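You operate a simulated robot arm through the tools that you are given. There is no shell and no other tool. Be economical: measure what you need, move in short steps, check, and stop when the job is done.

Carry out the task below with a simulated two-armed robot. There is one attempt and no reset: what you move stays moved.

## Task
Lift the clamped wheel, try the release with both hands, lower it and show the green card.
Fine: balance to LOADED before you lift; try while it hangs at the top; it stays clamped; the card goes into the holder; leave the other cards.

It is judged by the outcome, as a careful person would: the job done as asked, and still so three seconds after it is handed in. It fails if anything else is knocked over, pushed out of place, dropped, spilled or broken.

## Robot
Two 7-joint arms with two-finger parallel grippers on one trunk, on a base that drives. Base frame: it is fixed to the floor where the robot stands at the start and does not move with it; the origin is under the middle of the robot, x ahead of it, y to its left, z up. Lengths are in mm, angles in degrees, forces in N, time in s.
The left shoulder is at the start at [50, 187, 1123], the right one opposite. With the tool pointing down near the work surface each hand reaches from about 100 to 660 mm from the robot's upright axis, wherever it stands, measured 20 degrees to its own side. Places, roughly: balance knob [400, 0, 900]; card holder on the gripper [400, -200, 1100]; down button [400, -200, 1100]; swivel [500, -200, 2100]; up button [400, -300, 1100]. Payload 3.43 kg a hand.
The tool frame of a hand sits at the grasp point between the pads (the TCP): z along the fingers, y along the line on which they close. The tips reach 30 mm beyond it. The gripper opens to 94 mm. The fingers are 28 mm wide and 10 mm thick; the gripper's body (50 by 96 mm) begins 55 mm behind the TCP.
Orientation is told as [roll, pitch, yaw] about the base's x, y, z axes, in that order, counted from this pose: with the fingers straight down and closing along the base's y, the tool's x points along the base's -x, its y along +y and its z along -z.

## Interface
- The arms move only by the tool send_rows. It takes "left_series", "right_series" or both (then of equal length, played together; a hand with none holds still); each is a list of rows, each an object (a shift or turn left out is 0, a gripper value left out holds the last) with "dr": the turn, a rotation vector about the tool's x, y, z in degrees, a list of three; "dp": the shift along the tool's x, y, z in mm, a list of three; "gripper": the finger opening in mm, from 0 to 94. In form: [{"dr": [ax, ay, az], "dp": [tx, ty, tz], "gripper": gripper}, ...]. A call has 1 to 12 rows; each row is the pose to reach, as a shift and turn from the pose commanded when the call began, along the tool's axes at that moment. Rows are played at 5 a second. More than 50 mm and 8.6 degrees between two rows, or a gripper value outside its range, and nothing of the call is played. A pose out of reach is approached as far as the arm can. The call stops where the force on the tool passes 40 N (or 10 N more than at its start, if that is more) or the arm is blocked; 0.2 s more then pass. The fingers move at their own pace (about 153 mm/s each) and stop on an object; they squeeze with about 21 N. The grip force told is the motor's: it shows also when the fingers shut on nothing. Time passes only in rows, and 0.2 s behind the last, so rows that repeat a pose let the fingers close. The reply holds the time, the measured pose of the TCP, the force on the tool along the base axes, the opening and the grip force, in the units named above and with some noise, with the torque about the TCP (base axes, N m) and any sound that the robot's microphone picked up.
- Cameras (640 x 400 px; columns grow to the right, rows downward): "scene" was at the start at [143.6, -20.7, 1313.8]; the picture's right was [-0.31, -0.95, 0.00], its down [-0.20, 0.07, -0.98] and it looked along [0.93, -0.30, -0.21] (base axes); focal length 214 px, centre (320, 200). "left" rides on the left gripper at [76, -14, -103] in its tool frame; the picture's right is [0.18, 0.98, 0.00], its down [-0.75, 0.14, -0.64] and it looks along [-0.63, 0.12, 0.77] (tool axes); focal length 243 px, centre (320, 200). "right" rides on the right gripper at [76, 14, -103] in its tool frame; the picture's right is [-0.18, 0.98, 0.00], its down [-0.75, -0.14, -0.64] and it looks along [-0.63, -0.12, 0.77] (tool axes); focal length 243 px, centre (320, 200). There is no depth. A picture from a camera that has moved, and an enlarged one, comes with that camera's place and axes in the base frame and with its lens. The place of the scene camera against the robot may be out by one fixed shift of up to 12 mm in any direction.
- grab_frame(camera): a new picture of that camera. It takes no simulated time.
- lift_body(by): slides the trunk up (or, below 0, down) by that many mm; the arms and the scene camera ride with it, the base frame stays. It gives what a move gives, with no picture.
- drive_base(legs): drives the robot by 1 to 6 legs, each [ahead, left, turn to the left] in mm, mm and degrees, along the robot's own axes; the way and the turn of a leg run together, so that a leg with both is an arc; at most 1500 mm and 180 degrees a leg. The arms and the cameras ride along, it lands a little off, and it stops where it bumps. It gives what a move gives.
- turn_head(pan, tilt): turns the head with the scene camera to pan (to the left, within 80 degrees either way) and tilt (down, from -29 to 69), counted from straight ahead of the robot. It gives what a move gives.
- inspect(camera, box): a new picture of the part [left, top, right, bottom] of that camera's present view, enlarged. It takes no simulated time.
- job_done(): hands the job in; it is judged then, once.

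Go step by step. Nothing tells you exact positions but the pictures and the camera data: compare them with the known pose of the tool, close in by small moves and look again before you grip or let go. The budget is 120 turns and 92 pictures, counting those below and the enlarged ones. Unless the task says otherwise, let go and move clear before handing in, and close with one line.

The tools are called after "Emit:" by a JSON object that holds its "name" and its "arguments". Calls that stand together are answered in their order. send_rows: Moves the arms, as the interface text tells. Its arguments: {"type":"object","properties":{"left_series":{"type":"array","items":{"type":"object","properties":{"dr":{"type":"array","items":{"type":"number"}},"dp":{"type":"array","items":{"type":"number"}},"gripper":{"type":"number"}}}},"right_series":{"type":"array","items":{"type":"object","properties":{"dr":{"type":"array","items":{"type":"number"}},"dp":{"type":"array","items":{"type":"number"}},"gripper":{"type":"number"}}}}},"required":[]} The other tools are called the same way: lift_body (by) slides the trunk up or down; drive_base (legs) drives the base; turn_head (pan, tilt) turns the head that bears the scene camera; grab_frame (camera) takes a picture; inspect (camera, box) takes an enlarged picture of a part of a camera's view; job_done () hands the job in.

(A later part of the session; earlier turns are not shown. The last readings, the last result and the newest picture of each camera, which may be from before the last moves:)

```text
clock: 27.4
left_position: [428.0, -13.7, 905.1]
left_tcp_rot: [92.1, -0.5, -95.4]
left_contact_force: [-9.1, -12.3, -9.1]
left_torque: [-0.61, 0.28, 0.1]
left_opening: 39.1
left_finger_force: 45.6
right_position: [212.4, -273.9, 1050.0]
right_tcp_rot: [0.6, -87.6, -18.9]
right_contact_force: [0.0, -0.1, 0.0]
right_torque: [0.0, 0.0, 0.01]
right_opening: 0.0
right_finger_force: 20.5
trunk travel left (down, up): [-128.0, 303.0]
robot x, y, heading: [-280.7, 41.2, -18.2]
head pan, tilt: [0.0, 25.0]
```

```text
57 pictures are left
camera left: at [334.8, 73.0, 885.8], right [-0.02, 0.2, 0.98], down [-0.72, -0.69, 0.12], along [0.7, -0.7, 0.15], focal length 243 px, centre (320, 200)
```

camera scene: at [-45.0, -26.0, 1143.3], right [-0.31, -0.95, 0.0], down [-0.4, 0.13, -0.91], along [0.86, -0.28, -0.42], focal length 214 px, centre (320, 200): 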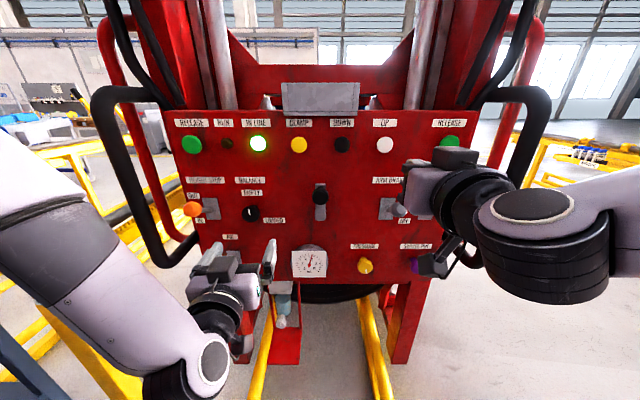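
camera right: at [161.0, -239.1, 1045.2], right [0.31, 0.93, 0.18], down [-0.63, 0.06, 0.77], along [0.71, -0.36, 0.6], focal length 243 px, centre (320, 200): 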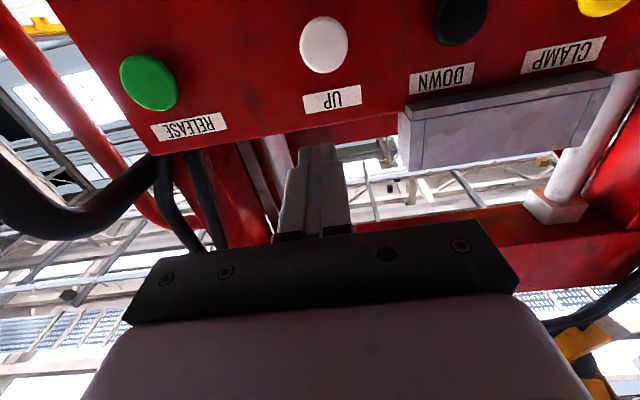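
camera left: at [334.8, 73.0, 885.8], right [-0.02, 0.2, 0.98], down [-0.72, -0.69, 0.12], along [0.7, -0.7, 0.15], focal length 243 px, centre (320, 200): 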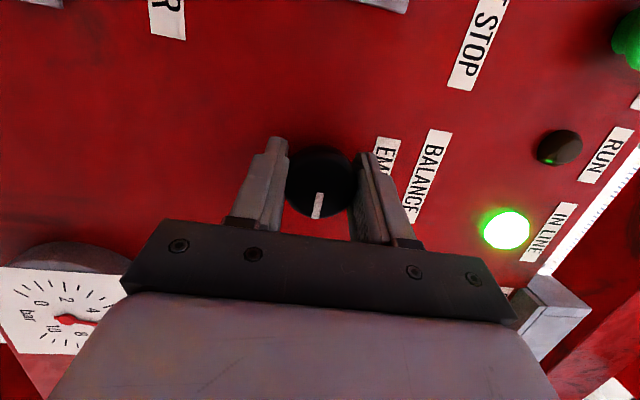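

Emit:
{"name": "send_rows", "arguments": {"left_series": [{"gripper": 90}, {"gripper": 90}, {"dp": [6, 1, -30]}, {"dp": [13, 2, -59]}, {"dp": [22, 4, -98]}]}}

Emit:
{"name": "grab_frame", "arguments": {"camera": "left"}}

Emit:
{"name": "grab_frame", "arguments": {"camera": "scene"}}

```text
clock: 28.6
left_position: [332.4, 18.2, 906.5]
left_tcp_rot: [92.3, -0.7, -95.3]
left_contact_force: [0.5, 0.0, -0.6]
left_torque: [0.03, -0.01, 0.0]
left_opening: 89.8
left_finger_force: 0.1
right_position: [213.2, -273.1, 1049.7]
right_tcp_rot: [-1.0, -87.9, -17.2]
right_contact_force: [1.1, 0.3, 0.7]
right_torque: [0.0, 0.0, 0.01]
right_opening: 0.1
right_finger_force: 21.6
trunk travel left (down, up): [-128.0, 303.0]
robot x, y, heading: [-279.3, 44.9, -18.1]
head pan, tilt: [0.0, 25.0]
```

```text
56 pictures are left
camera left: at [239.2, 104.6, 887.1], right [-0.02, 0.2, 0.98], down [-0.71, -0.69, 0.12], along [0.7, -0.7, 0.16], focal length 243 px, centre (320, 200)
```

left: 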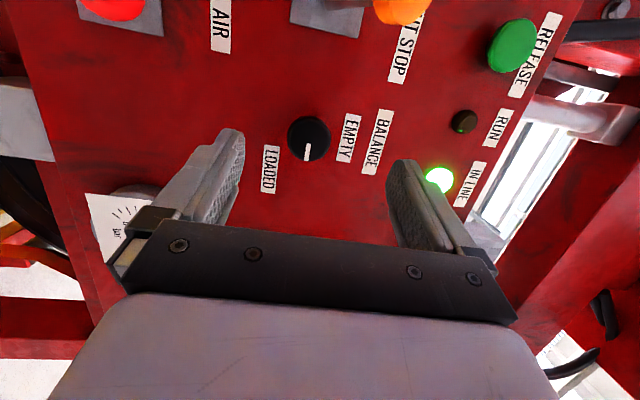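

```text
55 pictures are left
camera scene: at [-140.0, 4.5, 1083.3], right [-0.31, -0.95, 0.0], down [-0.4, 0.13, -0.91], along [0.86, -0.28, -0.42], focal length 214 px, centre (320, 200)
```

scene: 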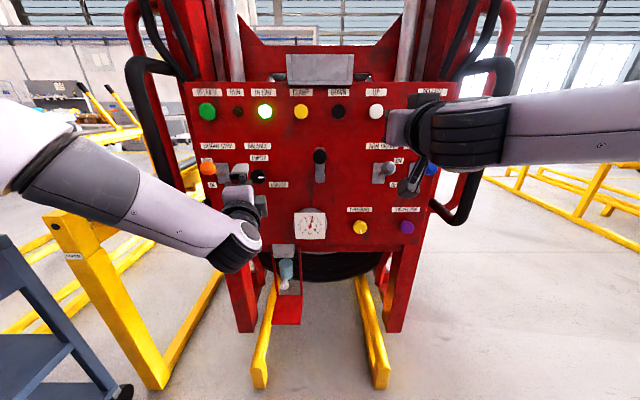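

BALANCE now points to LOADED. I'll retract the left hand, turn it back level, and line up the right hand on UP.

Emit:
{"name": "send_rows", "arguments": {"left_series": [{"dr": [1.78, 0.33, -8.03], "dp": [2, 0, -8], "gripper": 0}, {"dr": [3.56, 0.66, -16.06], "dp": [4, 0, -16]}, {"dr": [5.34, 0.99, -24.1], "dp": [6, 1, -24]}, {"dr": [7.12, 1.32, -32.1], "dp": [8, 1, -32]}, {"dr": [8.9, 1.65, -40.15], "dp": [10, 1, -40]}, {"dr": [10.7, 2, -48.2], "dp": [11, 2, -48]}, {"dr": [12.5, 2.3, -56.2], "dp": [13, 2, -56]}, {"dr": [14.2, 2.6, -64.2], "dp": [15, 2, -60]}, {"dr": [16, 3, -72.3], "dp": [15, 2, -60]}, {"dr": [17.8, 3.3, -80.3], "dp": [15, 2, -60]}, {"dr": [19.5, 3.6, -88], "dp": [15, 2, -60]}]}}

Emit:
{"name": "grab_frame", "arguments": {"camera": "right"}}

Emit:
{"name": "grab_frame", "arguments": {"camera": "left"}}

```text
clock: 31.0
left_position: [275.4, 39.4, 905.5]
left_tcp_rot: [-2.5, -77.7, -13.0]
left_contact_force: [-0.2, 0.2, 0.0]
left_torque: [0.01, -0.01, 0.02]
left_opening: 0.1
left_finger_force: 21.5
right_position: [213.0, -271.2, 1050.7]
right_tcp_rot: [-0.9, -87.8, -17.2]
right_contact_force: [0.3, -0.5, 0.7]
right_torque: [-0.02, 0.0, 0.02]
right_opening: 0.0
right_finger_force: 20.7
trunk travel left (down, up): [-128.0, 303.0]
robot x, y, heading: [-279.3, 39.5, -17.8]
head pan, tilt: [0.0, 25.0]
```

```text
54 pictures are left
camera right: at [116.4, -225.6, 977.9], right [0.31, 0.93, 0.18], down [-0.63, 0.06, 0.78], along [0.71, -0.36, 0.6], focal length 243 px, centre (320, 200)
```

right: 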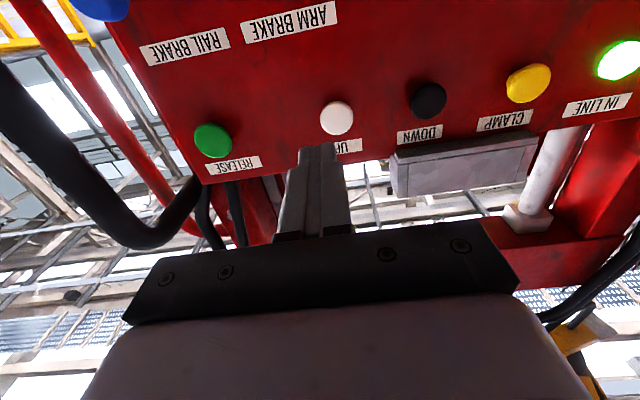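

```text
53 pictures are left
camera left: at [159.3, 57.6, 853.4], right [0.23, 0.96, -0.19], down [-0.41, 0.27, 0.87], along [0.88, -0.12, 0.45], focal length 243 px, centre (320, 200)
```

left: 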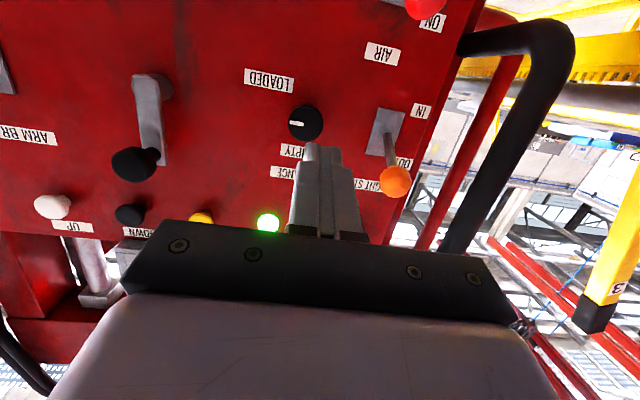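

Emit:
{"name": "send_rows", "arguments": {"right_series": [{"dp": [-9, 5, 33], "gripper": 0}, {"dp": [-17, 9, 66]}, {"dp": [-18, 9, 90]}]}}

Emit:
{"name": "grab_frame", "arguments": {"camera": "right"}}

Emit:
{"name": "inspect", "arguments": {"camera": "scene", "box": [340, 60, 500, 160]}}

```text
clock: 31.8
left_position: [275.8, 39.9, 905.8]
left_tcp_rot: [-2.0, -77.7, -13.6]
left_contact_force: [-0.3, -0.2, -0.3]
left_torque: [0.01, 0.01, -0.01]
left_opening: 0.1
left_finger_force: 21.1
right_position: [255.6, -293.2, 1056.7]
right_tcp_rot: [-2.1, -87.8, -16.1]
right_contact_force: [-0.4, -0.5, 0.1]
right_torque: [0.0, 0.01, 0.03]
right_opening: 0.0
right_finger_force: 20.8
right hand out of reach, approached as far as the arm can: row 2, 3
trunk travel left (down, up): [-128.0, 303.0]
robot x, y, heading: [-280.1, 45.4, -18.1]
head pan, tilt: [0.0, 25.0]
```

```text
52 pictures are left
camera right: at [159.4, -246.4, 984.3], right [0.31, 0.93, 0.18], down [-0.63, 0.06, 0.78], along [0.71, -0.36, 0.6], focal length 243 px, centre (320, 200)
```

right: 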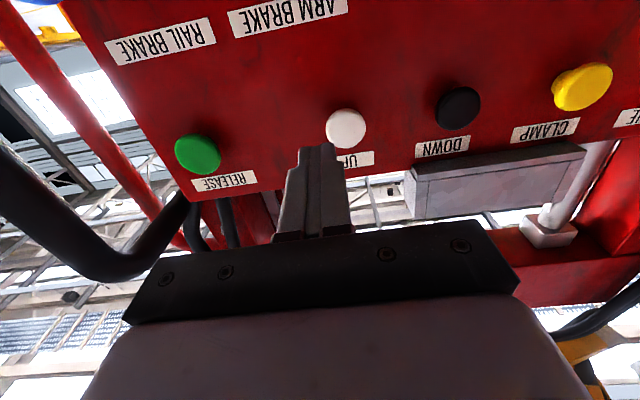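

```text
4.00 times, centred on (420, 110) of scene
camera zoom: at [-140.1, 4.8, 1083.4], right [-0.31, -0.95, 0.0], down [-0.4, 0.13, -0.91], along [0.86, -0.28, -0.42], focal length 858 px, centre (-80, 560)
```

zoom: 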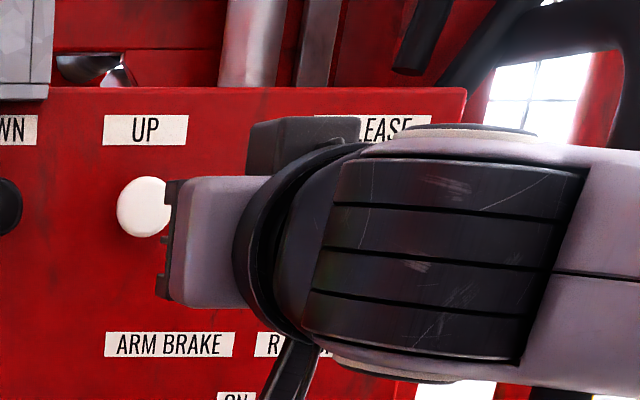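

Emit:
{"name": "send_rows", "arguments": {"right_series": [{"dr": [0, 7.5, 0], "dp": [-9, 9, 10]}, {"dr": [0, 15, 0], "dp": [-18, 18, 25]}, {"dr": [0, 15, 0], "dp": [-18, 18, 45]}]}}

Emit:
{"name": "grab_frame", "arguments": {"camera": "right"}}

```text
clock: 32.6
left_position: [274.3, 39.5, 905.6]
left_tcp_rot: [-2.0, -77.5, -13.7]
left_contact_force: [-0.8, 0.4, 1.4]
left_torque: [0.0, -0.02, -0.04]
left_opening: 0.2
left_finger_force: 21.1
right_position: [261.3, -317.8, 1052.3]
right_tcp_rot: [-0.1, -72.6, -18.0]
right_contact_force: [0.2, -0.2, 0.5]
right_torque: [0.03, 0.01, -0.02]
right_opening: 0.2
right_finger_force: 20.8
right hand out of reach, approached as far as the arm can: row 1, 2, 3
trunk travel left (down, up): [-128.0, 303.0]
robot x, y, heading: [-281.0, 44.2, -18.1]
head pan, tilt: [0.0, 25.0]
```

```text
50 pictures are left
camera right: at [150.8, -265.7, 1010.3], right [0.36, 0.92, 0.18], down [-0.41, -0.01, 0.91], along [0.84, -0.4, 0.37], focal length 243 px, centre (320, 200)
```

right: 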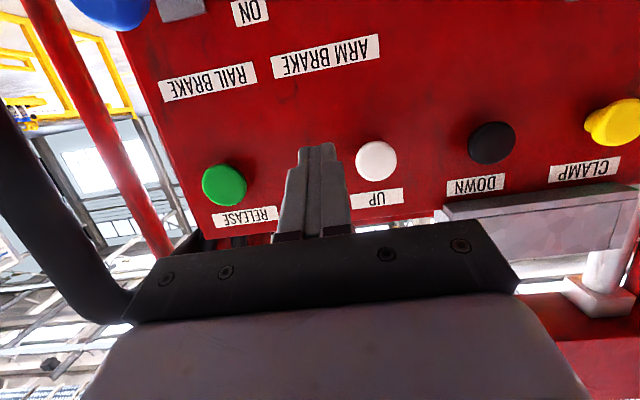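

The right arm is folded sideways. I'll back up more and raise the trunk so it can straighten.

Emit:
{"name": "drive_base", "arguments": {"legs": [[-130, 0, 0]]}}

Emit:
{"name": "lift_body", "arguments": {"by": 90}}

Emit:
{"name": "send_rows", "arguments": {"right_series": [{"dp": [20, 14, 36]}, {"dp": [40, 28, 72]}, {"dp": [55, 42, 108]}, {"dp": [70, 50, 144]}], "left_series": [{"dp": [0, 0, 25]}, {"dp": [-10, 15, 50]}, {"dp": [-20, 30, 75]}, {"dp": [-30, 45, 100]}]}}

Emit:
{"name": "grab_frame", "arguments": {"camera": "right"}}

Emit:
{"name": "grab_frame", "arguments": {"camera": "scene"}}

```text
clock: 33.9
left_position: [152.0, 79.5, 905.1]
left_tcp_rot: [-2.0, -77.7, -13.8]
left_contact_force: [0.1, 0.0, -0.3]
left_torque: [0.04, -0.02, 0.01]
left_opening: 0.0
left_finger_force: 21.3
right_position: [139.7, -277.4, 1052.4]
right_tcp_rot: [-0.1, -72.8, -18.1]
right_contact_force: [-0.6, 0.1, -0.5]
right_torque: [0.01, 0.0, 0.01]
right_opening: 0.0
right_finger_force: 21.1
trunk travel left (down, up): [-128.0, 303.0]
robot x, y, heading: [-401.6, 83.4, -18.2]
head pan, tilt: [0.0, 25.0]
```

```text
clock: 35.1
left_position: [152.1, 79.5, 994.9]
left_tcp_rot: [-1.9, -77.6, -13.7]
left_contact_force: [0.1, 0.9, -0.2]
left_torque: [-0.02, 0.01, 0.01]
left_opening: 0.0
left_finger_force: 21.2
right_position: [138.2, -277.3, 1142.3]
right_tcp_rot: [0.0, -72.7, -18.1]
right_contact_force: [-0.4, -1.1, 0.0]
right_torque: [-0.01, 0.0, 0.02]
right_opening: 0.0
right_finger_force: 20.9
trunk travel left (down, up): [-218.0, 213.0]
robot x, y, heading: [-407.6, 86.8, -18.3]
head pan, tilt: [0.0, 25.0]
```

```text
clock: 36.1
left_position: [264.8, 93.2, 1003.5]
left_tcp_rot: [-1.9, -77.5, -13.9]
left_contact_force: [0.6, 0.1, -0.2]
left_torque: [-0.01, 0.01, 0.01]
left_opening: 0.0
left_finger_force: 20.8
right_position: [176.8, -303.9, 1035.8]
right_tcp_rot: [-0.1, -72.8, -18.2]
right_contact_force: [-1.0, -0.2, -0.8]
right_torque: [-0.01, 0.03, 0.01]
right_opening: 0.1
right_finger_force: 20.8
right hand out of reach, approached as far as the arm can: row 1, 2, 3, 4
trunk travel left (down, up): [-218.0, 213.0]
robot x, y, heading: [-404.5, 82.4, -18.0]
head pan, tilt: [0.0, 25.0]
```

```text
49 pictures are left
camera right: at [65.5, -253.3, 993.7], right [0.36, 0.92, 0.18], down [-0.42, -0.01, 0.91], along [0.84, -0.4, 0.38], focal length 243 px, centre (320, 200)
```

right: 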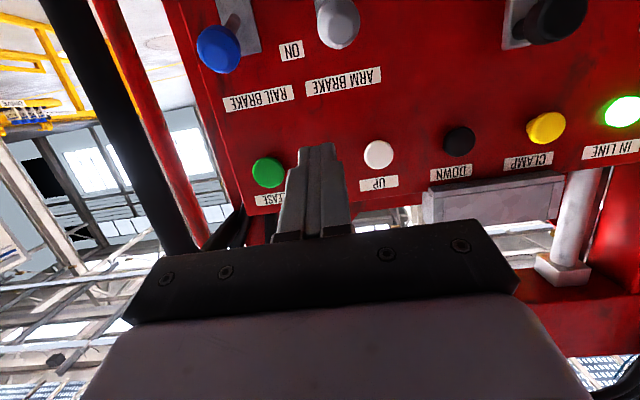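

```text
48 pictures are left
camera scene: at [-262.6, 44.5, 1173.4], right [-0.31, -0.95, 0.0], down [-0.4, 0.13, -0.91], along [0.86, -0.28, -0.42], focal length 214 px, centre (320, 200)
```

scene: 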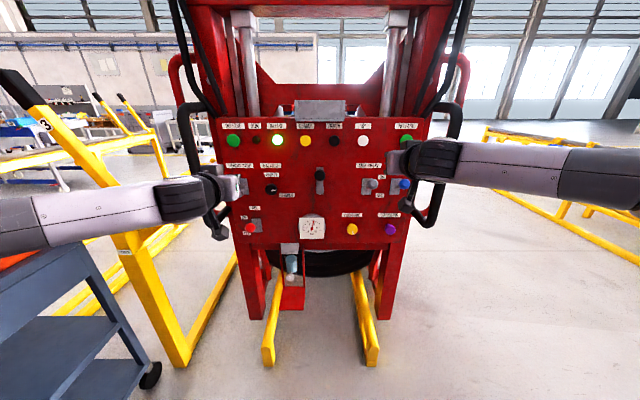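

Emit:
{"name": "send_rows", "arguments": {"right_series": [{"dr": [0, 7.5, 0]}, {"dr": [0, 15, 0]}, {"dr": [0, 22.5, 0]}, {"dr": [0, 30, 0]}]}}

Emit:
{"name": "send_rows", "arguments": {"right_series": [{"dp": [-15, 7, 15]}, {"dp": [-30, 15, 30]}, {"dp": [-45, 30, 45]}]}}

```text
clock: 37.1
left_position: [263.7, 92.2, 1004.0]
left_tcp_rot: [-1.9, -77.6, -13.7]
left_contact_force: [0.6, -0.2, -0.4]
left_torque: [-0.02, 0.0, 0.0]
left_opening: 0.0
left_finger_force: 21.3
right_position: [133.4, -325.0, 1028.9]
right_tcp_rot: [0.0, -42.7, -18.3]
right_contact_force: [0.2, 0.9, 0.7]
right_torque: [0.01, 0.01, -0.02]
right_opening: 0.0
right_finger_force: 20.8
right hand out of reach, approached as far as the arm can: row 1, 2, 3, 4
trunk travel left (down, up): [-218.0, 213.0]
robot x, y, heading: [-402.9, 81.6, -18.3]
head pan, tilt: [0.0, 25.0]
```

```text
clock: 37.9
left_position: [263.7, 92.8, 1003.0]
left_tcp_rot: [-2.1, -77.6, -13.7]
left_contact_force: [0.2, 0.4, 0.2]
left_torque: [-0.01, -0.02, -0.02]
left_opening: 0.1
left_finger_force: 20.8
right_position: [141.2, -335.8, 1017.3]
right_tcp_rot: [-0.1, -42.8, -18.2]
right_contact_force: [-0.2, 0.7, 0.5]
right_torque: [0.02, 0.03, 0.0]
right_opening: 0.0
right_finger_force: 20.7
right hand out of reach, approached as far as the arm can: row 1, 2, 3
trunk travel left (down, up): [-218.0, 213.0]
robot x, y, heading: [-400.4, 83.8, -17.9]
head pan, tilt: [0.0, 25.0]
```

Emit:
{"name": "send_rows", "arguments": {"right_series": [{"dp": [20, 0, -20]}, {"dp": [40, 0, -40]}, {"dp": [60, 0, -60]}, {"dp": [80, 0, -80]}]}}

Emit:
{"name": "turn_head", "arguments": {"pan": -50, "tilt": 25}}

Emit:
{"name": "grab_frame", "arguments": {"camera": "scene"}}

```text
clock: 38.9
left_position: [264.1, 92.5, 1004.6]
left_tcp_rot: [-2.0, -77.7, -13.8]
left_contact_force: [0.2, 0.6, -0.2]
left_torque: [0.0, -0.01, -0.01]
left_opening: 0.0
left_finger_force: 20.9
right_position: [32.0, -300.0, 1023.1]
right_tcp_rot: [0.0, -42.8, -18.3]
right_contact_force: [-0.4, 0.5, 0.3]
right_torque: [-0.01, 0.01, -0.01]
right_opening: 0.2
right_finger_force: 21.3
trunk travel left (down, up): [-218.0, 213.0]
robot x, y, heading: [-404.1, 84.3, -18.1]
head pan, tilt: [0.0, 25.0]
```

```text
clock: 40.1
left_position: [263.9, 92.8, 1002.0]
left_tcp_rot: [-2.0, -77.6, -13.7]
left_contact_force: [-0.1, 1.3, -0.4]
left_torque: [-0.03, -0.01, -0.03]
left_opening: 0.2
left_finger_force: 20.7
right_position: [33.1, -300.6, 1022.8]
right_tcp_rot: [0.0, -42.8, -18.2]
right_contact_force: [0.1, 0.5, 0.2]
right_torque: [0.02, 0.03, 0.0]
right_opening: 0.0
right_finger_force: 21.0
trunk travel left (down, up): [-218.0, 213.0]
robot x, y, heading: [-399.2, 84.1, -18.0]
head pan, tilt: [-50.0, 25.0]
```

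```text
47 pictures are left
camera scene: at [-315.6, -12.5, 1173.3], right [-0.93, -0.37, 0.0], down [-0.16, 0.39, -0.91], along [0.34, -0.84, -0.42], focal length 214 px, centre (320, 200)
```

scene: 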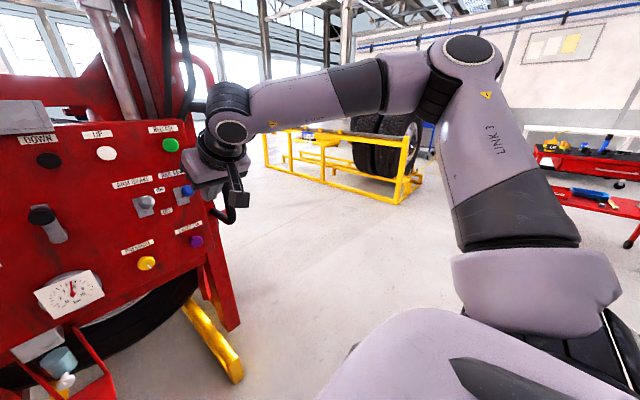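

The right arm moves freely at about −43°, elbow high. I'll keep that tilt, pull the left hand back, and bring the base closer.

Emit:
{"name": "send_rows", "arguments": {"left_series": [{"dr": [0, 7, 0], "dp": [5, 0, -35]}, {"dr": [0, 14, 0], "dp": [10, 0, -70]}, {"dr": [0, 21, 0], "dp": [20, 0, -105]}, {"dr": [0, 28, 0], "dp": [30, 0, -140]}]}}

Emit:
{"name": "drive_base", "arguments": {"legs": [[180, 0, 0]]}}

Emit:
{"name": "lift_body", "arguments": {"by": 60}}

Emit:
{"name": "send_rows", "arguments": {"right_series": [{"dp": [-10, 30, 10]}, {"dp": [-20, 60, 20]}, {"dp": [-30, 94, 30]}]}}

Emit:
{"name": "turn_head", "arguments": {"pan": -20, "tilt": 30}}

Emit:
{"name": "grab_frame", "arguments": {"camera": "scene"}}

Emit:
{"name": "grab_frame", "arguments": {"camera": "right"}}

```text
clock: 41.1
left_position: [125.6, 131.5, 1003.8]
left_tcp_rot: [-0.5, -49.6, -15.1]
left_contact_force: [-0.3, 0.8, 0.1]
left_torque: [-0.01, -0.01, 0.0]
left_opening: 0.1
left_finger_force: 21.2
right_position: [31.2, -299.9, 1023.4]
right_tcp_rot: [0.0, -43.0, -18.2]
right_contact_force: [-0.5, -0.5, 0.2]
right_torque: [-0.01, 0.02, -0.01]
right_opening: 0.0
right_finger_force: 21.0
trunk travel left (down, up): [-218.0, 213.0]
robot x, y, heading: [-399.7, 82.7, -18.2]
head pan, tilt: [-50.0, 25.0]
```

```text
clock: 42.6
left_position: [293.3, 75.3, 1002.0]
left_tcp_rot: [-0.6, -49.6, -15.1]
left_contact_force: [0.5, -0.1, -0.7]
left_torque: [0.01, 0.01, 0.02]
left_opening: 0.0
left_finger_force: 21.0
right_position: [199.4, -355.6, 1023.4]
right_tcp_rot: [0.0, -42.7, -18.1]
right_contact_force: [0.5, 0.7, -0.5]
right_torque: [-0.01, 0.0, -0.01]
right_opening: 0.1
right_finger_force: 21.5
trunk travel left (down, up): [-218.0, 213.0]
robot x, y, heading: [-235.3, 30.2, -18.2]
head pan, tilt: [-50.0, 25.0]
```

```text
clock: 43.6
left_position: [293.0, 75.0, 1062.6]
left_tcp_rot: [-0.5, -49.6, -15.1]
left_contact_force: [-0.5, 0.5, 0.6]
left_torque: [0.01, 0.01, -0.02]
left_opening: 0.0
left_finger_force: 20.7
right_position: [198.9, -354.1, 1082.6]
right_tcp_rot: [0.0, -42.8, -18.2]
right_contact_force: [0.3, -0.7, -0.7]
right_torque: [-0.02, -0.01, -0.02]
right_opening: 0.1
right_finger_force: 20.6
trunk travel left (down, up): [-278.0, 153.0]
robot x, y, heading: [-231.0, 27.9, -17.8]
head pan, tilt: [-50.0, 25.0]
```

```text
clock: 44.4
left_position: [292.2, 75.1, 1062.2]
left_tcp_rot: [-0.7, -49.7, -15.2]
left_contact_force: [0.0, -0.3, 0.3]
left_torque: [0.01, -0.03, -0.04]
left_opening: 0.1
left_finger_force: 21.0
right_position: [252.1, -298.6, 1083.5]
right_tcp_rot: [-0.1, -42.9, -18.4]
right_contact_force: [0.3, -0.6, 0.3]
right_torque: [-0.02, -0.02, 0.0]
right_opening: 0.2
right_finger_force: 21.0
right hand out of reach, approached as far as the arm can: row 3
trunk travel left (down, up): [-278.0, 153.0]
robot x, y, heading: [-234.5, 31.0, -18.0]
head pan, tilt: [-50.0, 25.0]
```

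```text
clock: 45.3
left_position: [293.8, 73.8, 1061.9]
left_tcp_rot: [-0.7, -49.6, -15.1]
left_contact_force: [-0.1, 0.6, 0.7]
left_torque: [0.02, -0.03, 0.01]
left_opening: 0.0
left_finger_force: 21.3
right_position: [252.6, -298.9, 1081.8]
right_tcp_rot: [0.0, -42.8, -18.2]
right_contact_force: [0.3, -0.1, 0.0]
right_torque: [-0.06, 0.02, 0.03]
right_opening: 0.1
right_finger_force: 21.2
trunk travel left (down, up): [-278.0, 153.0]
robot x, y, heading: [-234.7, 28.5, -18.2]
head pan, tilt: [-20.0, 30.0]
```

```text
46 pictures are left
camera scene: at [-111.8, -37.6, 1225.4], right [-0.62, -0.79, 0.0], down [-0.39, 0.31, -0.87], along [0.68, -0.53, -0.5], focal length 214 px, centre (320, 200)
```

scene: 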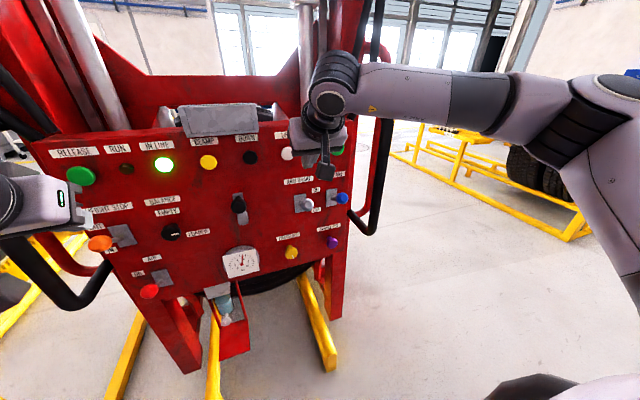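

```text
45 pictures are left
camera right: at [137.4, -244.7, 1105.7], right [0.44, 0.89, 0.12], down [0.07, -0.17, 0.98], along [0.9, -0.42, -0.13], focal length 243 px, centre (320, 200)
```

right: 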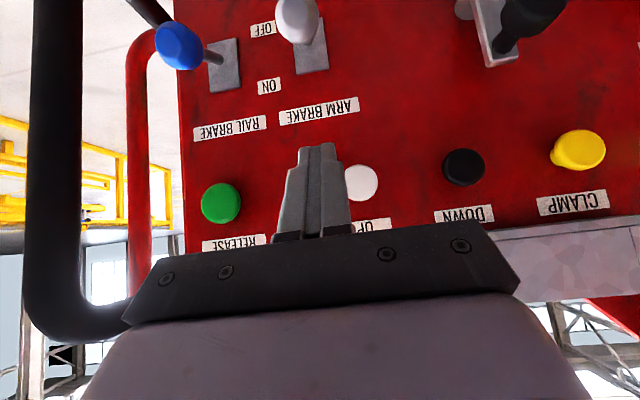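

The right hand is limited when reaching inward. I'll tuck the left hand and shift the base left so UP sits further out to the right.

Emit:
{"name": "send_rows", "arguments": {"left_series": [{"dp": [16, -25, -19]}, {"dp": [32, -50, -38]}, {"dp": [48, -75, -57]}, {"dp": [64, -95, -77]}]}}

Emit:
{"name": "drive_base", "arguments": {"legs": [[0, 90, 0]]}}

Emit:
{"name": "send_rows", "arguments": {"right_series": [{"dp": [-10, -22, 10]}, {"dp": [-22, -44, 22]}, {"dp": [-32, -65, 33]}]}}

Emit:
{"name": "grab_frame", "arguments": {"camera": "right"}}

```text
clock: 46.3
left_position: [171.7, 12.4, 1064.9]
left_tcp_rot: [-0.6, -49.6, -15.1]
left_contact_force: [-0.3, 0.0, -0.5]
left_torque: [0.0, 0.0, 0.01]
left_opening: 0.0
left_finger_force: 21.3
right_position: [253.0, -298.9, 1081.1]
right_tcp_rot: [0.0, -42.7, -18.3]
right_contact_force: [-0.2, 0.2, -0.2]
right_torque: [0.03, -0.01, 0.02]
right_opening: 0.0
right_finger_force: 21.0
trunk travel left (down, up): [-278.0, 153.0]
robot x, y, heading: [-233.7, 32.0, -18.1]
head pan, tilt: [-20.0, 30.0]
```

```text
clock: 47.8
left_position: [198.9, 97.1, 1064.6]
left_tcp_rot: [-0.7, -49.6, -15.0]
left_contact_force: [-0.9, 1.0, -0.4]
left_torque: [0.0, -0.05, -0.03]
left_opening: 0.0
left_finger_force: 21.2
right_position: [280.6, -214.4, 1082.3]
right_tcp_rot: [-0.1, -42.9, -18.2]
right_contact_force: [0.0, -0.6, 0.0]
right_torque: [0.02, -0.01, 0.02]
right_opening: 0.1
right_finger_force: 21.2
trunk travel left (down, up): [-278.0, 153.0]
robot x, y, heading: [-206.2, 114.5, -18.3]
head pan, tilt: [-20.0, 30.0]
```

```text
clock: 48.6
left_position: [200.1, 97.7, 1066.3]
left_tcp_rot: [-0.6, -49.6, -15.2]
left_contact_force: [0.0, -0.3, -0.1]
left_torque: [-0.03, -0.02, 0.0]
left_opening: 0.1
left_finger_force: 21.1
right_position: [304.5, -289.6, 1080.2]
right_tcp_rot: [0.0, -42.8, -18.3]
right_contact_force: [0.4, 0.5, 0.3]
right_torque: [-0.02, -0.01, -0.02]
right_opening: 0.0
right_finger_force: 20.5
trunk travel left (down, up): [-278.0, 153.0]
robot x, y, heading: [-209.3, 114.9, -18.1]
head pan, tilt: [-20.0, 30.0]
```

```text
44 pictures are left
camera right: at [188.9, -236.1, 1103.1], right [0.44, 0.89, 0.12], down [0.07, -0.17, 0.98], along [0.9, -0.42, -0.13], focal length 243 px, centre (320, 200)
```

right: 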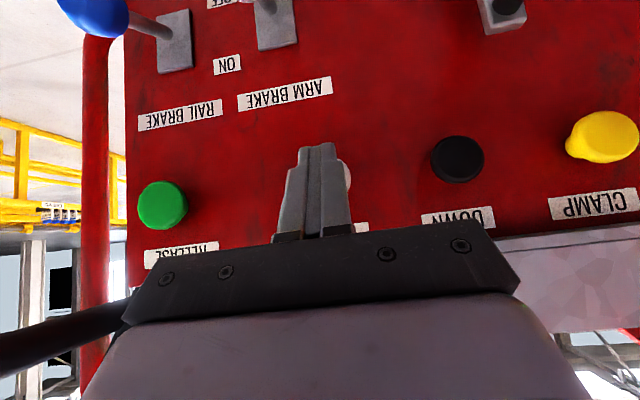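

The hand is aligned with UP. I'll press it and withdraw in the same call.

Emit:
{"name": "send_rows", "arguments": {"right_series": [{"dp": [-21.7, 0, 13.4]}, {"dp": [-31, 0, 22.2]}, {"dp": [-35.5, 0, 26.3]}, {"dp": [-39.9, 0, 30.4]}, {"dp": [-25, 0, 17]}, {"dp": [10, 0, -17]}, {"dp": [40, 0, -47]}]}}

```text
clock: 49.2
left_position: [195.8, 98.4, 1067.2]
left_tcp_rot: [-0.7, -49.8, -15.3]
left_contact_force: [-1.1, -0.1, 1.1]
left_torque: [0.0, 0.01, 0.0]
left_opening: 0.0
left_finger_force: 21.4
right_position: [328.2, -296.3, 1084.6]
right_tcp_rot: [0.2, -42.3, -17.8]
right_contact_force: [-23.6, 8.2, 4.4]
right_torque: [-0.2, 0.26, 0.01]
right_opening: 0.0
right_finger_force: 21.0
right hand out of reach, approached as far as the arm can: row 2, 3
trunk travel left (down, up): [-278.0, 153.0]
robot x, y, heading: [-209.8, 111.9, -18.2]
head pan, tilt: [-20.0, 30.0]
heard: click
stopped in row 3 (right hand): the force on the tool passed its limit at 43 N (the readings are from after the stop); the commanded pose is now the measured one
```

Heard a click: UP is pressed. Withdrawing right away.

Emit:
{"name": "send_rows", "arguments": {"right_series": [{"dp": [20, 0, -20]}, {"dp": [48, 0, -50]}, {"dp": [75, 0, -80]}, {"dp": [75, 0, -80]}]}}

Emit:
{"name": "grab_frame", "arguments": {"camera": "scene"}}

```text
clock: 50.2
left_position: [199.2, 97.8, 1064.1]
left_tcp_rot: [-0.6, -49.6, -15.2]
left_contact_force: [0.1, -0.3, -1.0]
left_torque: [-0.02, -0.02, 0.05]
left_opening: 0.0
left_finger_force: 20.9
right_position: [227.0, -264.2, 1089.2]
right_tcp_rot: [0.3, -42.2, -18.1]
right_contact_force: [0.3, 0.3, -0.3]
right_torque: [0.0, -0.01, 0.08]
right_opening: 0.0
right_finger_force: 20.7
trunk travel left (down, up): [-278.0, 153.0]
robot x, y, heading: [-207.1, 117.9, -18.2]
head pan, tilt: [-20.0, 30.0]
```

```text
43 pictures are left
camera scene: at [-84.4, 48.0, 1225.3], right [-0.62, -0.79, 0.0], down [-0.39, 0.31, -0.87], along [0.68, -0.53, -0.5], focal length 214 px, centre (320, 200)
```

scene: 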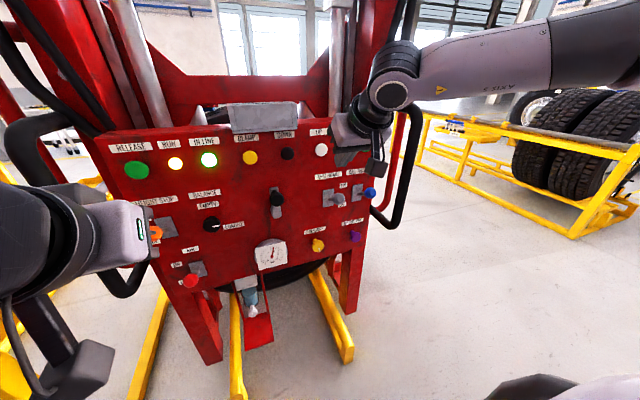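

Emit:
{"name": "send_rows", "arguments": {"right_series": [{"dp": [30, 0, -25]}, {"dp": [30, 0, -25]}, {"dp": [30, 0, -25]}, {"dp": [30, 0, -25]}, {"dp": [30, 0, -25]}]}}

Emit:
{"name": "grab_frame", "arguments": {"camera": "scene"}}

```text
clock: 51.5
left_position: [198.7, 97.9, 1065.9]
left_tcp_rot: [-0.7, -49.6, -15.1]
left_contact_force: [0.3, -0.4, 0.2]
left_torque: [0.02, 0.0, 0.0]
left_opening: 0.3
left_finger_force: 21.2
right_position: [189.8, -252.4, 1089.0]
right_tcp_rot: [0.2, -42.2, -17.9]
right_contact_force: [-0.3, 0.1, 0.3]
right_torque: [0.0, 0.02, 0.0]
right_opening: 0.2
right_finger_force: 21.1
trunk travel left (down, up): [-278.0, 153.0]
robot x, y, heading: [-206.3, 114.7, -18.0]
head pan, tilt: [-20.0, 30.0]
```

```text
42 pictures are left
camera scene: at [-84.6, 48.0, 1225.3], right [-0.62, -0.79, 0.0], down [-0.39, 0.31, -0.87], along [0.68, -0.54, -0.5], focal length 214 px, centre (320, 200)
```

scene: 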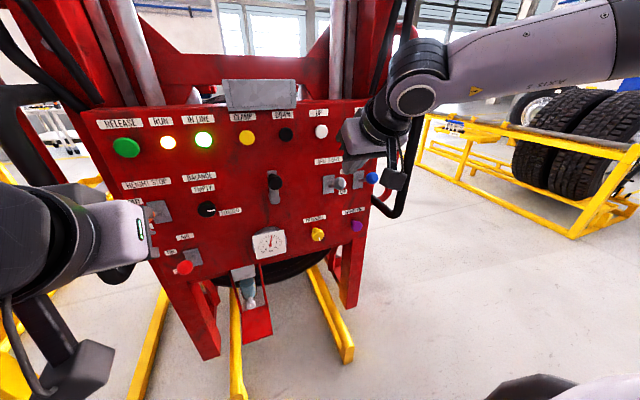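

The panel is rising. I'll back away and re-centre the base while it moves.

Emit:
{"name": "drive_base", "arguments": {"legs": [[-100, -90, 0]]}}

Emit:
{"name": "turn_head", "arguments": {"pan": 0, "tilt": 20}}

Emit:
{"name": "send_rows", "arguments": {"right_series": [{}, {}, {}, {}, {}, {}, {}, {}]}}

Emit:
{"name": "grab_frame", "arguments": {"camera": "scene"}}

```text
clock: 52.9
left_position: [77.0, 42.7, 1066.3]
left_tcp_rot: [-0.6, -49.7, -15.3]
left_contact_force: [0.3, 0.2, 0.3]
left_torque: [-0.03, -0.01, 0.03]
left_opening: 0.0
left_finger_force: 20.8
right_position: [68.0, -307.5, 1088.1]
right_tcp_rot: [0.2, -42.2, -18.0]
right_contact_force: [0.1, 0.2, 0.1]
right_torque: [-0.03, 0.0, -0.01]
right_opening: 0.1
right_finger_force: 21.1
trunk travel left (down, up): [-278.0, 153.0]
robot x, y, heading: [-328.4, 62.0, -18.3]
head pan, tilt: [-20.0, 30.0]
```

```text
clock: 53.7
left_position: [77.6, 43.0, 1066.8]
left_tcp_rot: [-0.8, -49.5, -15.3]
left_contact_force: [-0.4, -0.6, 0.7]
left_torque: [0.0, -0.06, 0.01]
left_opening: 0.2
left_finger_force: 20.7
right_position: [67.0, -307.7, 1087.7]
right_tcp_rot: [0.3, -42.1, -17.9]
right_contact_force: [0.7, 0.1, 0.3]
right_torque: [0.0, -0.03, -0.03]
right_opening: 0.1
right_finger_force: 20.9
trunk travel left (down, up): [-278.0, 153.0]
robot x, y, heading: [-332.1, 60.4, -18.0]
head pan, tilt: [0.0, 20.0]
```

```text
clock: 55.5
left_position: [78.2, 42.2, 1065.3]
left_tcp_rot: [-0.7, -49.6, -15.3]
left_contact_force: [0.1, 0.3, -0.1]
left_torque: [0.0, -0.03, -0.04]
left_opening: 0.2
left_finger_force: 20.1
right_position: [68.3, -306.9, 1088.0]
right_tcp_rot: [0.2, -42.2, -17.8]
right_contact_force: [0.9, -0.1, 0.2]
right_torque: [-0.02, 0.04, 0.01]
right_opening: 0.1
right_finger_force: 20.9
trunk travel left (down, up): [-278.0, 153.0]
robot x, y, heading: [-326.8, 58.9, -18.4]
head pan, tilt: [0.0, 20.0]
```

```text
41 pictures are left
camera scene: at [-188.5, 20.3, 1241.4], right [-0.31, -0.95, 0.0], down [-0.32, 0.11, -0.94], along [0.89, -0.29, -0.34], focal length 214 px, centre (320, 200)
```

scene: 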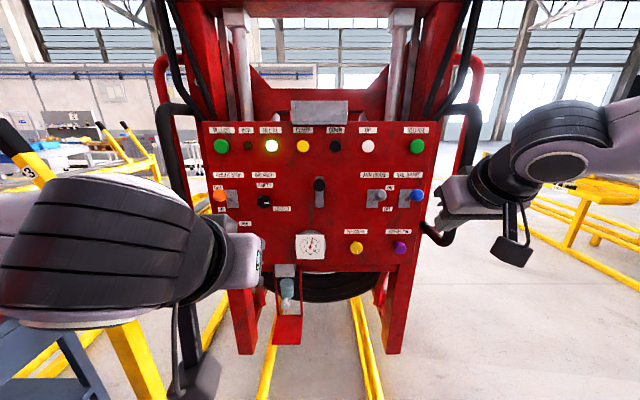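

Emit:
{"name": "inspect", "arguments": {"camera": "scene", "box": [180, 80, 460, 380]}}

Emit:
{"name": "inspect", "arguments": {"camera": "scene", "box": [200, 0, 440, 140]}}

```text
1.33 times, centred on (320, 230) of scene
camera zoom: at [-188.5, 20.3, 1241.4], right [-0.31, -0.95, 0.0], down [-0.32, 0.11, -0.94], along [0.89, -0.29, -0.34], focal length 286 px, centre (320, 160)
```

zoom: 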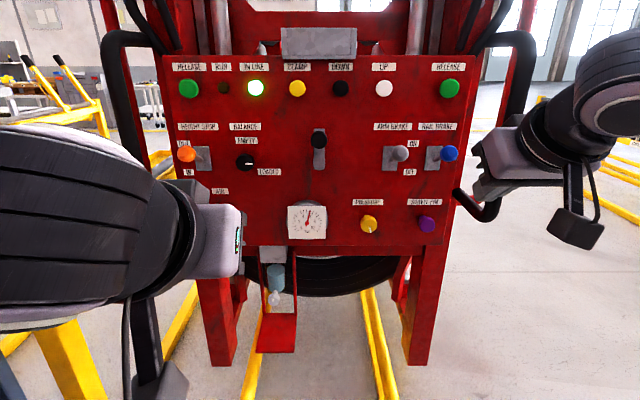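

```text
2.67 times, centred on (320, 70) of scene
camera zoom: at [-188.5, 20.3, 1241.4], right [-0.31, -0.95, 0.0], down [-0.32, 0.11, -0.94], along [0.89, -0.29, -0.34], focal length 572 px, centre (320, 547)
```

zoom: 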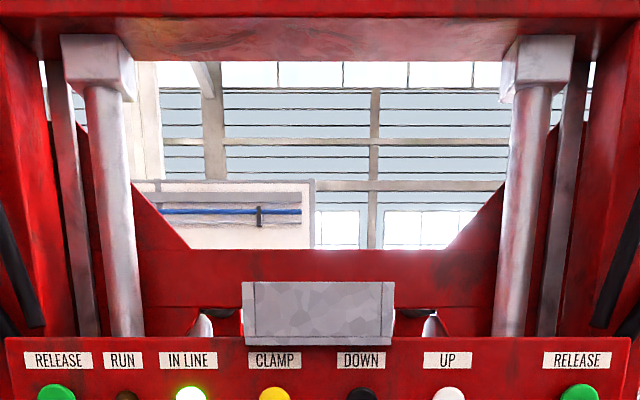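

The RUN lamp is off, so the wheel hangs at the top with the panel about 120 mm higher. I'll raise the trunk and set both hands in front of the RELEASE buttons.

Emit:
{"name": "lift_body", "arguments": {"by": 115}}

Emit:
{"name": "send_rows", "arguments": {"left_series": [{"dp": [-21, 39, 15]}, {"dp": [-41, 78, 30]}, {"dp": [-62, 118, 45]}, {"dp": [-82, 157, 59]}], "right_series": [{"dp": [0, -10, 0]}, {"dp": [0, -20, 0]}, {"dp": [0, -30, 0]}, {"dp": [0, -37, 0]}]}}

Emit:
{"name": "drive_base", "arguments": {"legs": [[90, 0, 0]]}}

Emit:
{"name": "grab_frame", "arguments": {"camera": "right"}}

Emit:
{"name": "grab_frame", "arguments": {"camera": "left"}}

Emit:
{"name": "grab_frame", "arguments": {"camera": "scene"}}

```text
clock: 57.0
left_position: [77.6, 42.7, 1179.6]
left_tcp_rot: [-0.6, -49.5, -15.1]
left_contact_force: [1.1, -0.7, -1.3]
left_torque: [-0.01, 0.03, 0.01]
left_opening: 0.0
left_finger_force: 21.3
right_position: [70.5, -306.9, 1201.5]
right_tcp_rot: [0.2, -42.2, -17.8]
right_contact_force: [-0.1, 0.2, 0.4]
right_torque: [0.01, 0.01, 0.0]
right_opening: 0.2
right_finger_force: 21.1
trunk travel left (down, up): [-393.0, 38.0]
robot x, y, heading: [-333.1, 61.1, -18.2]
head pan, tilt: [0.0, 20.0]
```

```text
clock: 58.0
left_position: [214.2, 168.2, 1202.8]
left_tcp_rot: [-0.7, -49.7, -15.3]
left_contact_force: [0.5, 0.3, 0.0]
left_torque: [0.03, 0.01, 0.0]
left_opening: 0.0
left_finger_force: 21.4
right_position: [57.9, -342.4, 1204.4]
right_tcp_rot: [0.1, -42.2, -18.0]
right_contact_force: [-0.1, -1.0, -0.5]
right_torque: [-0.01, 0.04, -0.01]
right_opening: 0.2
right_finger_force: 20.6
trunk travel left (down, up): [-393.0, 38.0]
robot x, y, heading: [-327.3, 57.2, -18.0]
head pan, tilt: [0.0, 20.0]
```

```text
clock: 59.1
left_position: [298.7, 140.9, 1200.4]
left_tcp_rot: [-0.7, -49.7, -15.2]
left_contact_force: [0.1, 0.7, -0.6]
left_torque: [-0.01, 0.0, 0.01]
left_opening: 0.0
left_finger_force: 21.1
right_position: [143.2, -370.5, 1204.7]
right_tcp_rot: [0.3, -42.1, -17.9]
right_contact_force: [0.2, 0.0, 0.3]
right_torque: [0.0, -0.02, -0.03]
right_opening: 0.1
right_finger_force: 20.9
trunk travel left (down, up): [-393.0, 38.0]
robot x, y, heading: [-244.5, 31.0, -18.3]
head pan, tilt: [0.0, 20.0]
```

```text
38 pictures are left
camera right: at [27.7, -317.4, 1228.2], right [0.43, 0.89, 0.13], down [0.08, -0.18, 0.98], along [0.9, -0.41, -0.14], focal length 243 px, centre (320, 200)
```

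right: 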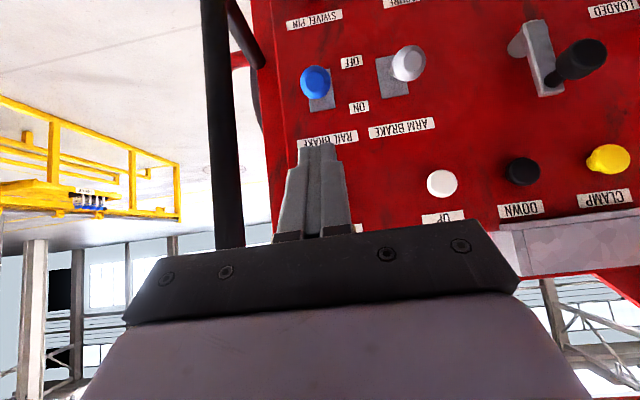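

```text
37 pictures are left
camera left: at [172.3, 162.5, 1210.0], right [0.15, 0.98, -0.15], down [0.04, 0.14, 0.99], along [0.99, -0.15, -0.02], focal length 243 px, centre (320, 200)
```

left: 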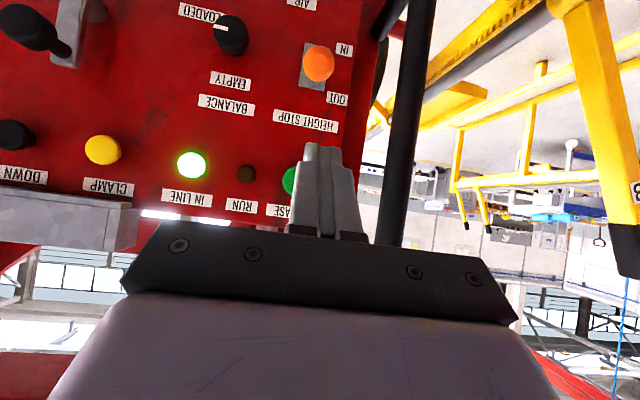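

```text
36 pictures are left
camera scene: at [-103.1, -7.7, 1356.3], right [-0.31, -0.95, 0.0], down [-0.33, 0.11, -0.94], along [0.89, -0.29, -0.34], focal length 214 px, centre (320, 200)
```

scene: 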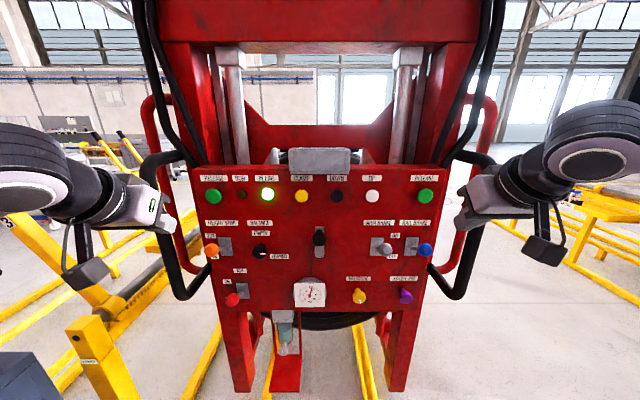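

Geometry checks out: the RELEASE faces are about 166–172 mm ahead of the hands at z≈1186, and the handles are outside them. I'll drive a little closer and advance to just short of contact.

Emit:
{"name": "drive_base", "arguments": {"legs": [[75, 0, 0]]}}

Emit:
{"name": "grab_frame", "arguments": {"camera": "right"}}

Emit:
{"name": "grab_frame", "arguments": {"camera": "left"}}

```text
clock: 60.1
left_position: [370.2, 116.7, 1201.3]
left_tcp_rot: [-0.6, -49.6, -15.1]
left_contact_force: [-0.2, -0.6, -0.4]
left_torque: [-0.01, -0.01, 0.04]
left_opening: 0.0
left_finger_force: 21.1
right_position: [213.7, -393.0, 1202.9]
right_tcp_rot: [0.2, -42.3, -17.9]
right_contact_force: [-0.1, -0.7, -0.1]
right_torque: [-0.03, 0.02, 0.0]
right_opening: 0.0
right_finger_force: 21.3
trunk travel left (down, up): [-393.0, 38.0]
robot x, y, heading: [-171.9, 6.8, -18.1]
head pan, tilt: [0.0, 20.0]
```

```text
35 pictures are left
camera right: at [98.8, -341.0, 1228.3], right [0.43, 0.89, 0.13], down [0.08, -0.18, 0.98], along [0.9, -0.41, -0.14], focal length 243 px, centre (320, 200)
```

right: 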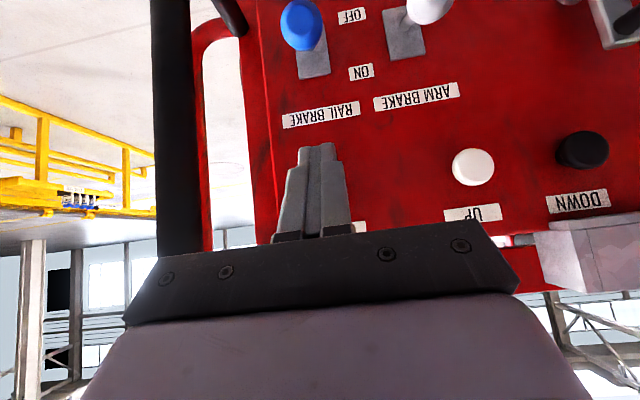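

```text
34 pictures are left
camera left: at [243.7, 138.9, 1210.1], right [0.15, 0.98, -0.15], down [0.04, 0.14, 0.99], along [0.99, -0.16, -0.02], focal length 243 px, centre (320, 200)
```

left: 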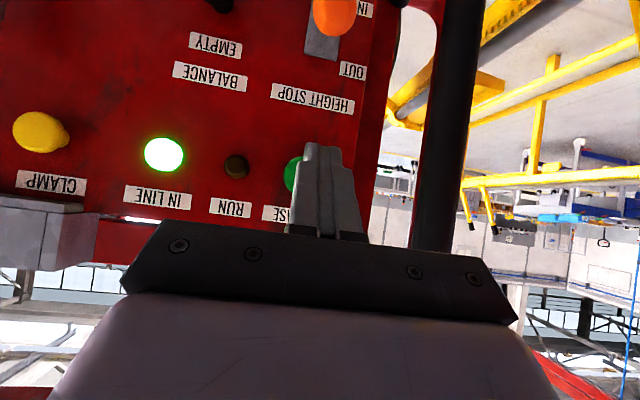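

Emit:
{"name": "send_rows", "arguments": {"left_series": [{"dp": [-19, 0, 22]}, {"dp": [-38, 0, 44]}, {"dp": [-55.7, 0, 65.5]}], "right_series": [{"dp": [-21, -3, 17]}, {"dp": [-41, -6, 34]}, {"dp": [-61.9, -8, 50.8]}]}}

Emit:
{"name": "inspect", "arguments": {"camera": "scene", "box": [120, 150, 520, 350]}}

Emit:
{"name": "grab_frame", "arguments": {"camera": "right"}}

```text
clock: 60.9
left_position: [449.5, 95.0, 1203.3]
left_tcp_rot: [-0.7, -49.7, -15.3]
left_contact_force: [-3.6, 0.5, -0.3]
left_torque: [-0.03, 0.06, -0.07]
left_opening: 0.0
left_finger_force: 21.6
right_position: [284.9, -424.2, 1207.9]
right_tcp_rot: [0.1, -42.1, -17.8]
right_contact_force: [-7.3, 4.5, -2.3]
right_torque: [0.06, 0.18, 0.07]
right_opening: 0.3
right_finger_force: 20.6
trunk travel left (down, up): [-393.0, 38.0]
robot x, y, heading: [-173.2, 7.7, -18.2]
head pan, tilt: [0.0, 20.0]
heard: click, click
```

```text
1.60 times, centred on (320, 250) of scene
camera zoom: at [-35.2, -30.0, 1356.7], right [-0.31, -0.95, 0.0], down [-0.32, 0.11, -0.94], along [0.89, -0.29, -0.34], focal length 343 px, centre (320, 120)
```

zoom: 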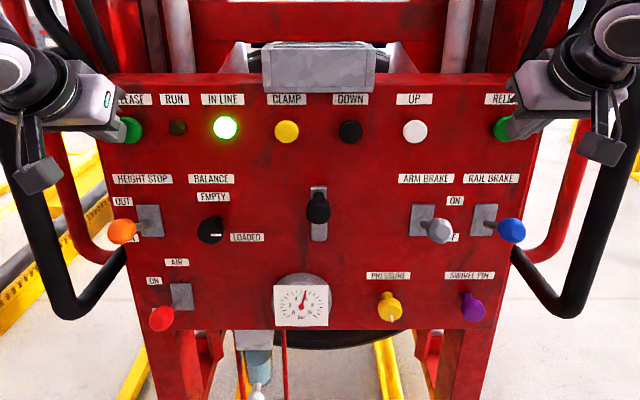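

```text
32 pictures are left
camera right: at [169.4, -371.7, 1232.2], right [0.43, 0.89, 0.12], down [0.08, -0.18, 0.98], along [0.9, -0.41, -0.15], focal length 243 px, centre (320, 200)
```

right: 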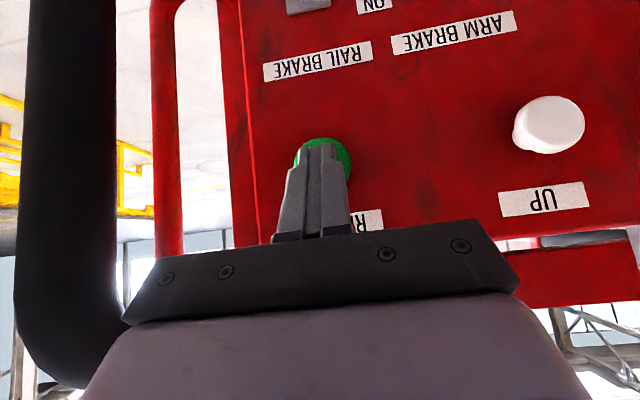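

Both buttons clicked. I'll press slightly deeper and hold together so it counts as a proper try, then withdraw.

Emit:
{"name": "send_rows", "arguments": {"left_series": [{"dp": [-3.2, 0, 3.8]}, {"dp": [-3.9, 0, 4.6]}, {"dp": [-3.9, 0, 4.6]}, {"dp": [-3.9, 0, 4.6]}, {"dp": [-3.9, 0, 4.6]}, {"dp": [10, 0, -12]}, {"dp": [35, 0, -42]}, {"dp": [60, 0, -70]}], "right_series": [{"dp": [-2.2, 0, 2]}, {"dp": [-2.9, 0, 2.7]}, {"dp": [-2.9, 0, 2.7]}, {"dp": [-2.9, 0, 2.7]}, {"dp": [-2.9, 0, 2.7]}, {"dp": [12, 0, -11]}, {"dp": [40, 0, -37]}, {"dp": [65, 0, -60]}]}}

Emit:
{"name": "inspect", "arguments": {"camera": "scene", "box": [120, 120, 520, 370]}}

```text
clock: 62.7
left_position: [360.5, 118.2, 1201.7]
left_tcp_rot: [-0.7, -49.7, -15.2]
left_contact_force: [-0.1, 0.4, -0.7]
left_torque: [0.0, 0.0, 0.0]
left_opening: 0.2
left_finger_force: 20.9
right_position: [203.2, -399.6, 1209.6]
right_tcp_rot: [0.3, -42.5, -17.9]
right_contact_force: [0.3, -0.1, -0.2]
right_torque: [0.03, -0.02, -0.02]
right_opening: 0.0
right_finger_force: 21.3
trunk travel left (down, up): [-393.0, 38.0]
robot x, y, heading: [-169.4, 7.4, -18.4]
head pan, tilt: [0.0, 20.0]
```

```text
1.60 times, centred on (320, 245) of scene
camera zoom: at [-33.6, -30.6, 1356.6], right [-0.31, -0.95, 0.0], down [-0.32, 0.11, -0.94], along [0.89, -0.29, -0.34], focal length 343 px, centre (320, 128)
```

zoom: 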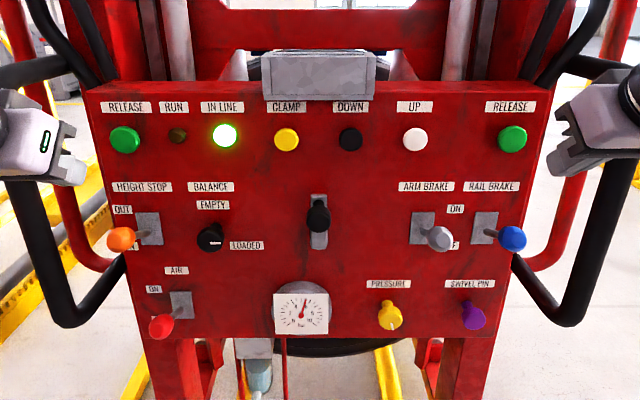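

The release try is done, both buttons are back out, and the wheel is still in the clamp. Next is DOWN: I'll shift the base so the left hand can press it from below the holder, level.

Emit:
{"name": "drive_base", "arguments": {"legs": [[-117, 0, 0], [0, -210, 0]]}}

Emit:
{"name": "send_rows", "arguments": {"left_series": [{"dr": [0, -7, 0], "dp": [-15, -26, 17]}, {"dr": [0, -14, 0], "dp": [-30, -52, 35]}, {"dr": [0, -21, 0], "dp": [-50, -78, 55]}, {"dr": [0, -27, 0], "dp": [-70, -105, 75]}]}}

Emit:
{"name": "grab_frame", "arguments": {"camera": "left"}}

```text
clock: 66.0
left_position: [183.5, -39.2, 1200.5]
left_tcp_rot: [-0.5, -49.8, -14.8]
left_contact_force: [0.0, -0.4, -0.5]
left_torque: [-0.01, 0.01, 0.03]
left_opening: 0.2
left_finger_force: 21.2
right_position: [30.2, -559.0, 1207.0]
right_tcp_rot: [0.1, -42.2, -17.5]
right_contact_force: [0.1, -0.4, -0.3]
right_torque: [-0.01, 0.02, 0.01]
right_opening: 0.0
right_finger_force: 21.1
trunk travel left (down, up): [-393.0, 38.0]
robot x, y, heading: [-350.3, -153.2, -17.8]
head pan, tilt: [0.0, 20.0]
```

```text
clock: 67.0
left_position: [253.8, -169.4, 1205.8]
left_tcp_rot: [-1.7, -76.7, -13.7]
left_contact_force: [1.2, 0.1, -0.2]
left_torque: [-0.03, -0.01, 0.01]
left_opening: 0.0
left_finger_force: 21.3
right_position: [30.1, -561.1, 1206.5]
right_tcp_rot: [0.2, -42.2, -17.6]
right_contact_force: [-0.2, -0.4, -0.1]
right_torque: [0.0, 0.03, -0.01]
right_opening: 0.3
right_finger_force: 20.2
trunk travel left (down, up): [-393.0, 38.0]
robot x, y, heading: [-351.9, -151.6, -17.6]
head pan, tilt: [0.0, 20.0]
```

```text
30 pictures are left
camera left: at [137.9, -151.5, 1155.1], right [0.22, 0.96, -0.19], down [-0.4, 0.26, 0.88], along [0.89, -0.12, 0.44], focal length 243 px, centre (320, 200)
```

left: 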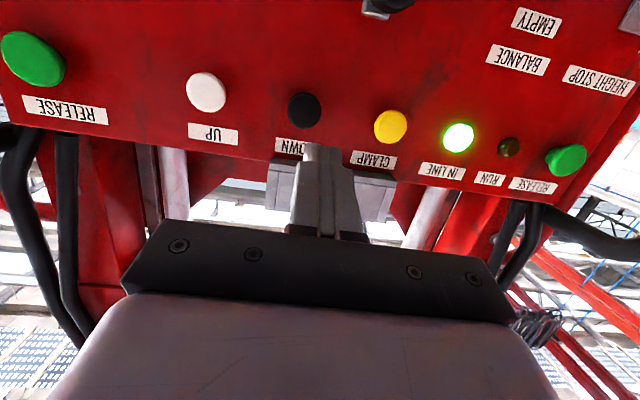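

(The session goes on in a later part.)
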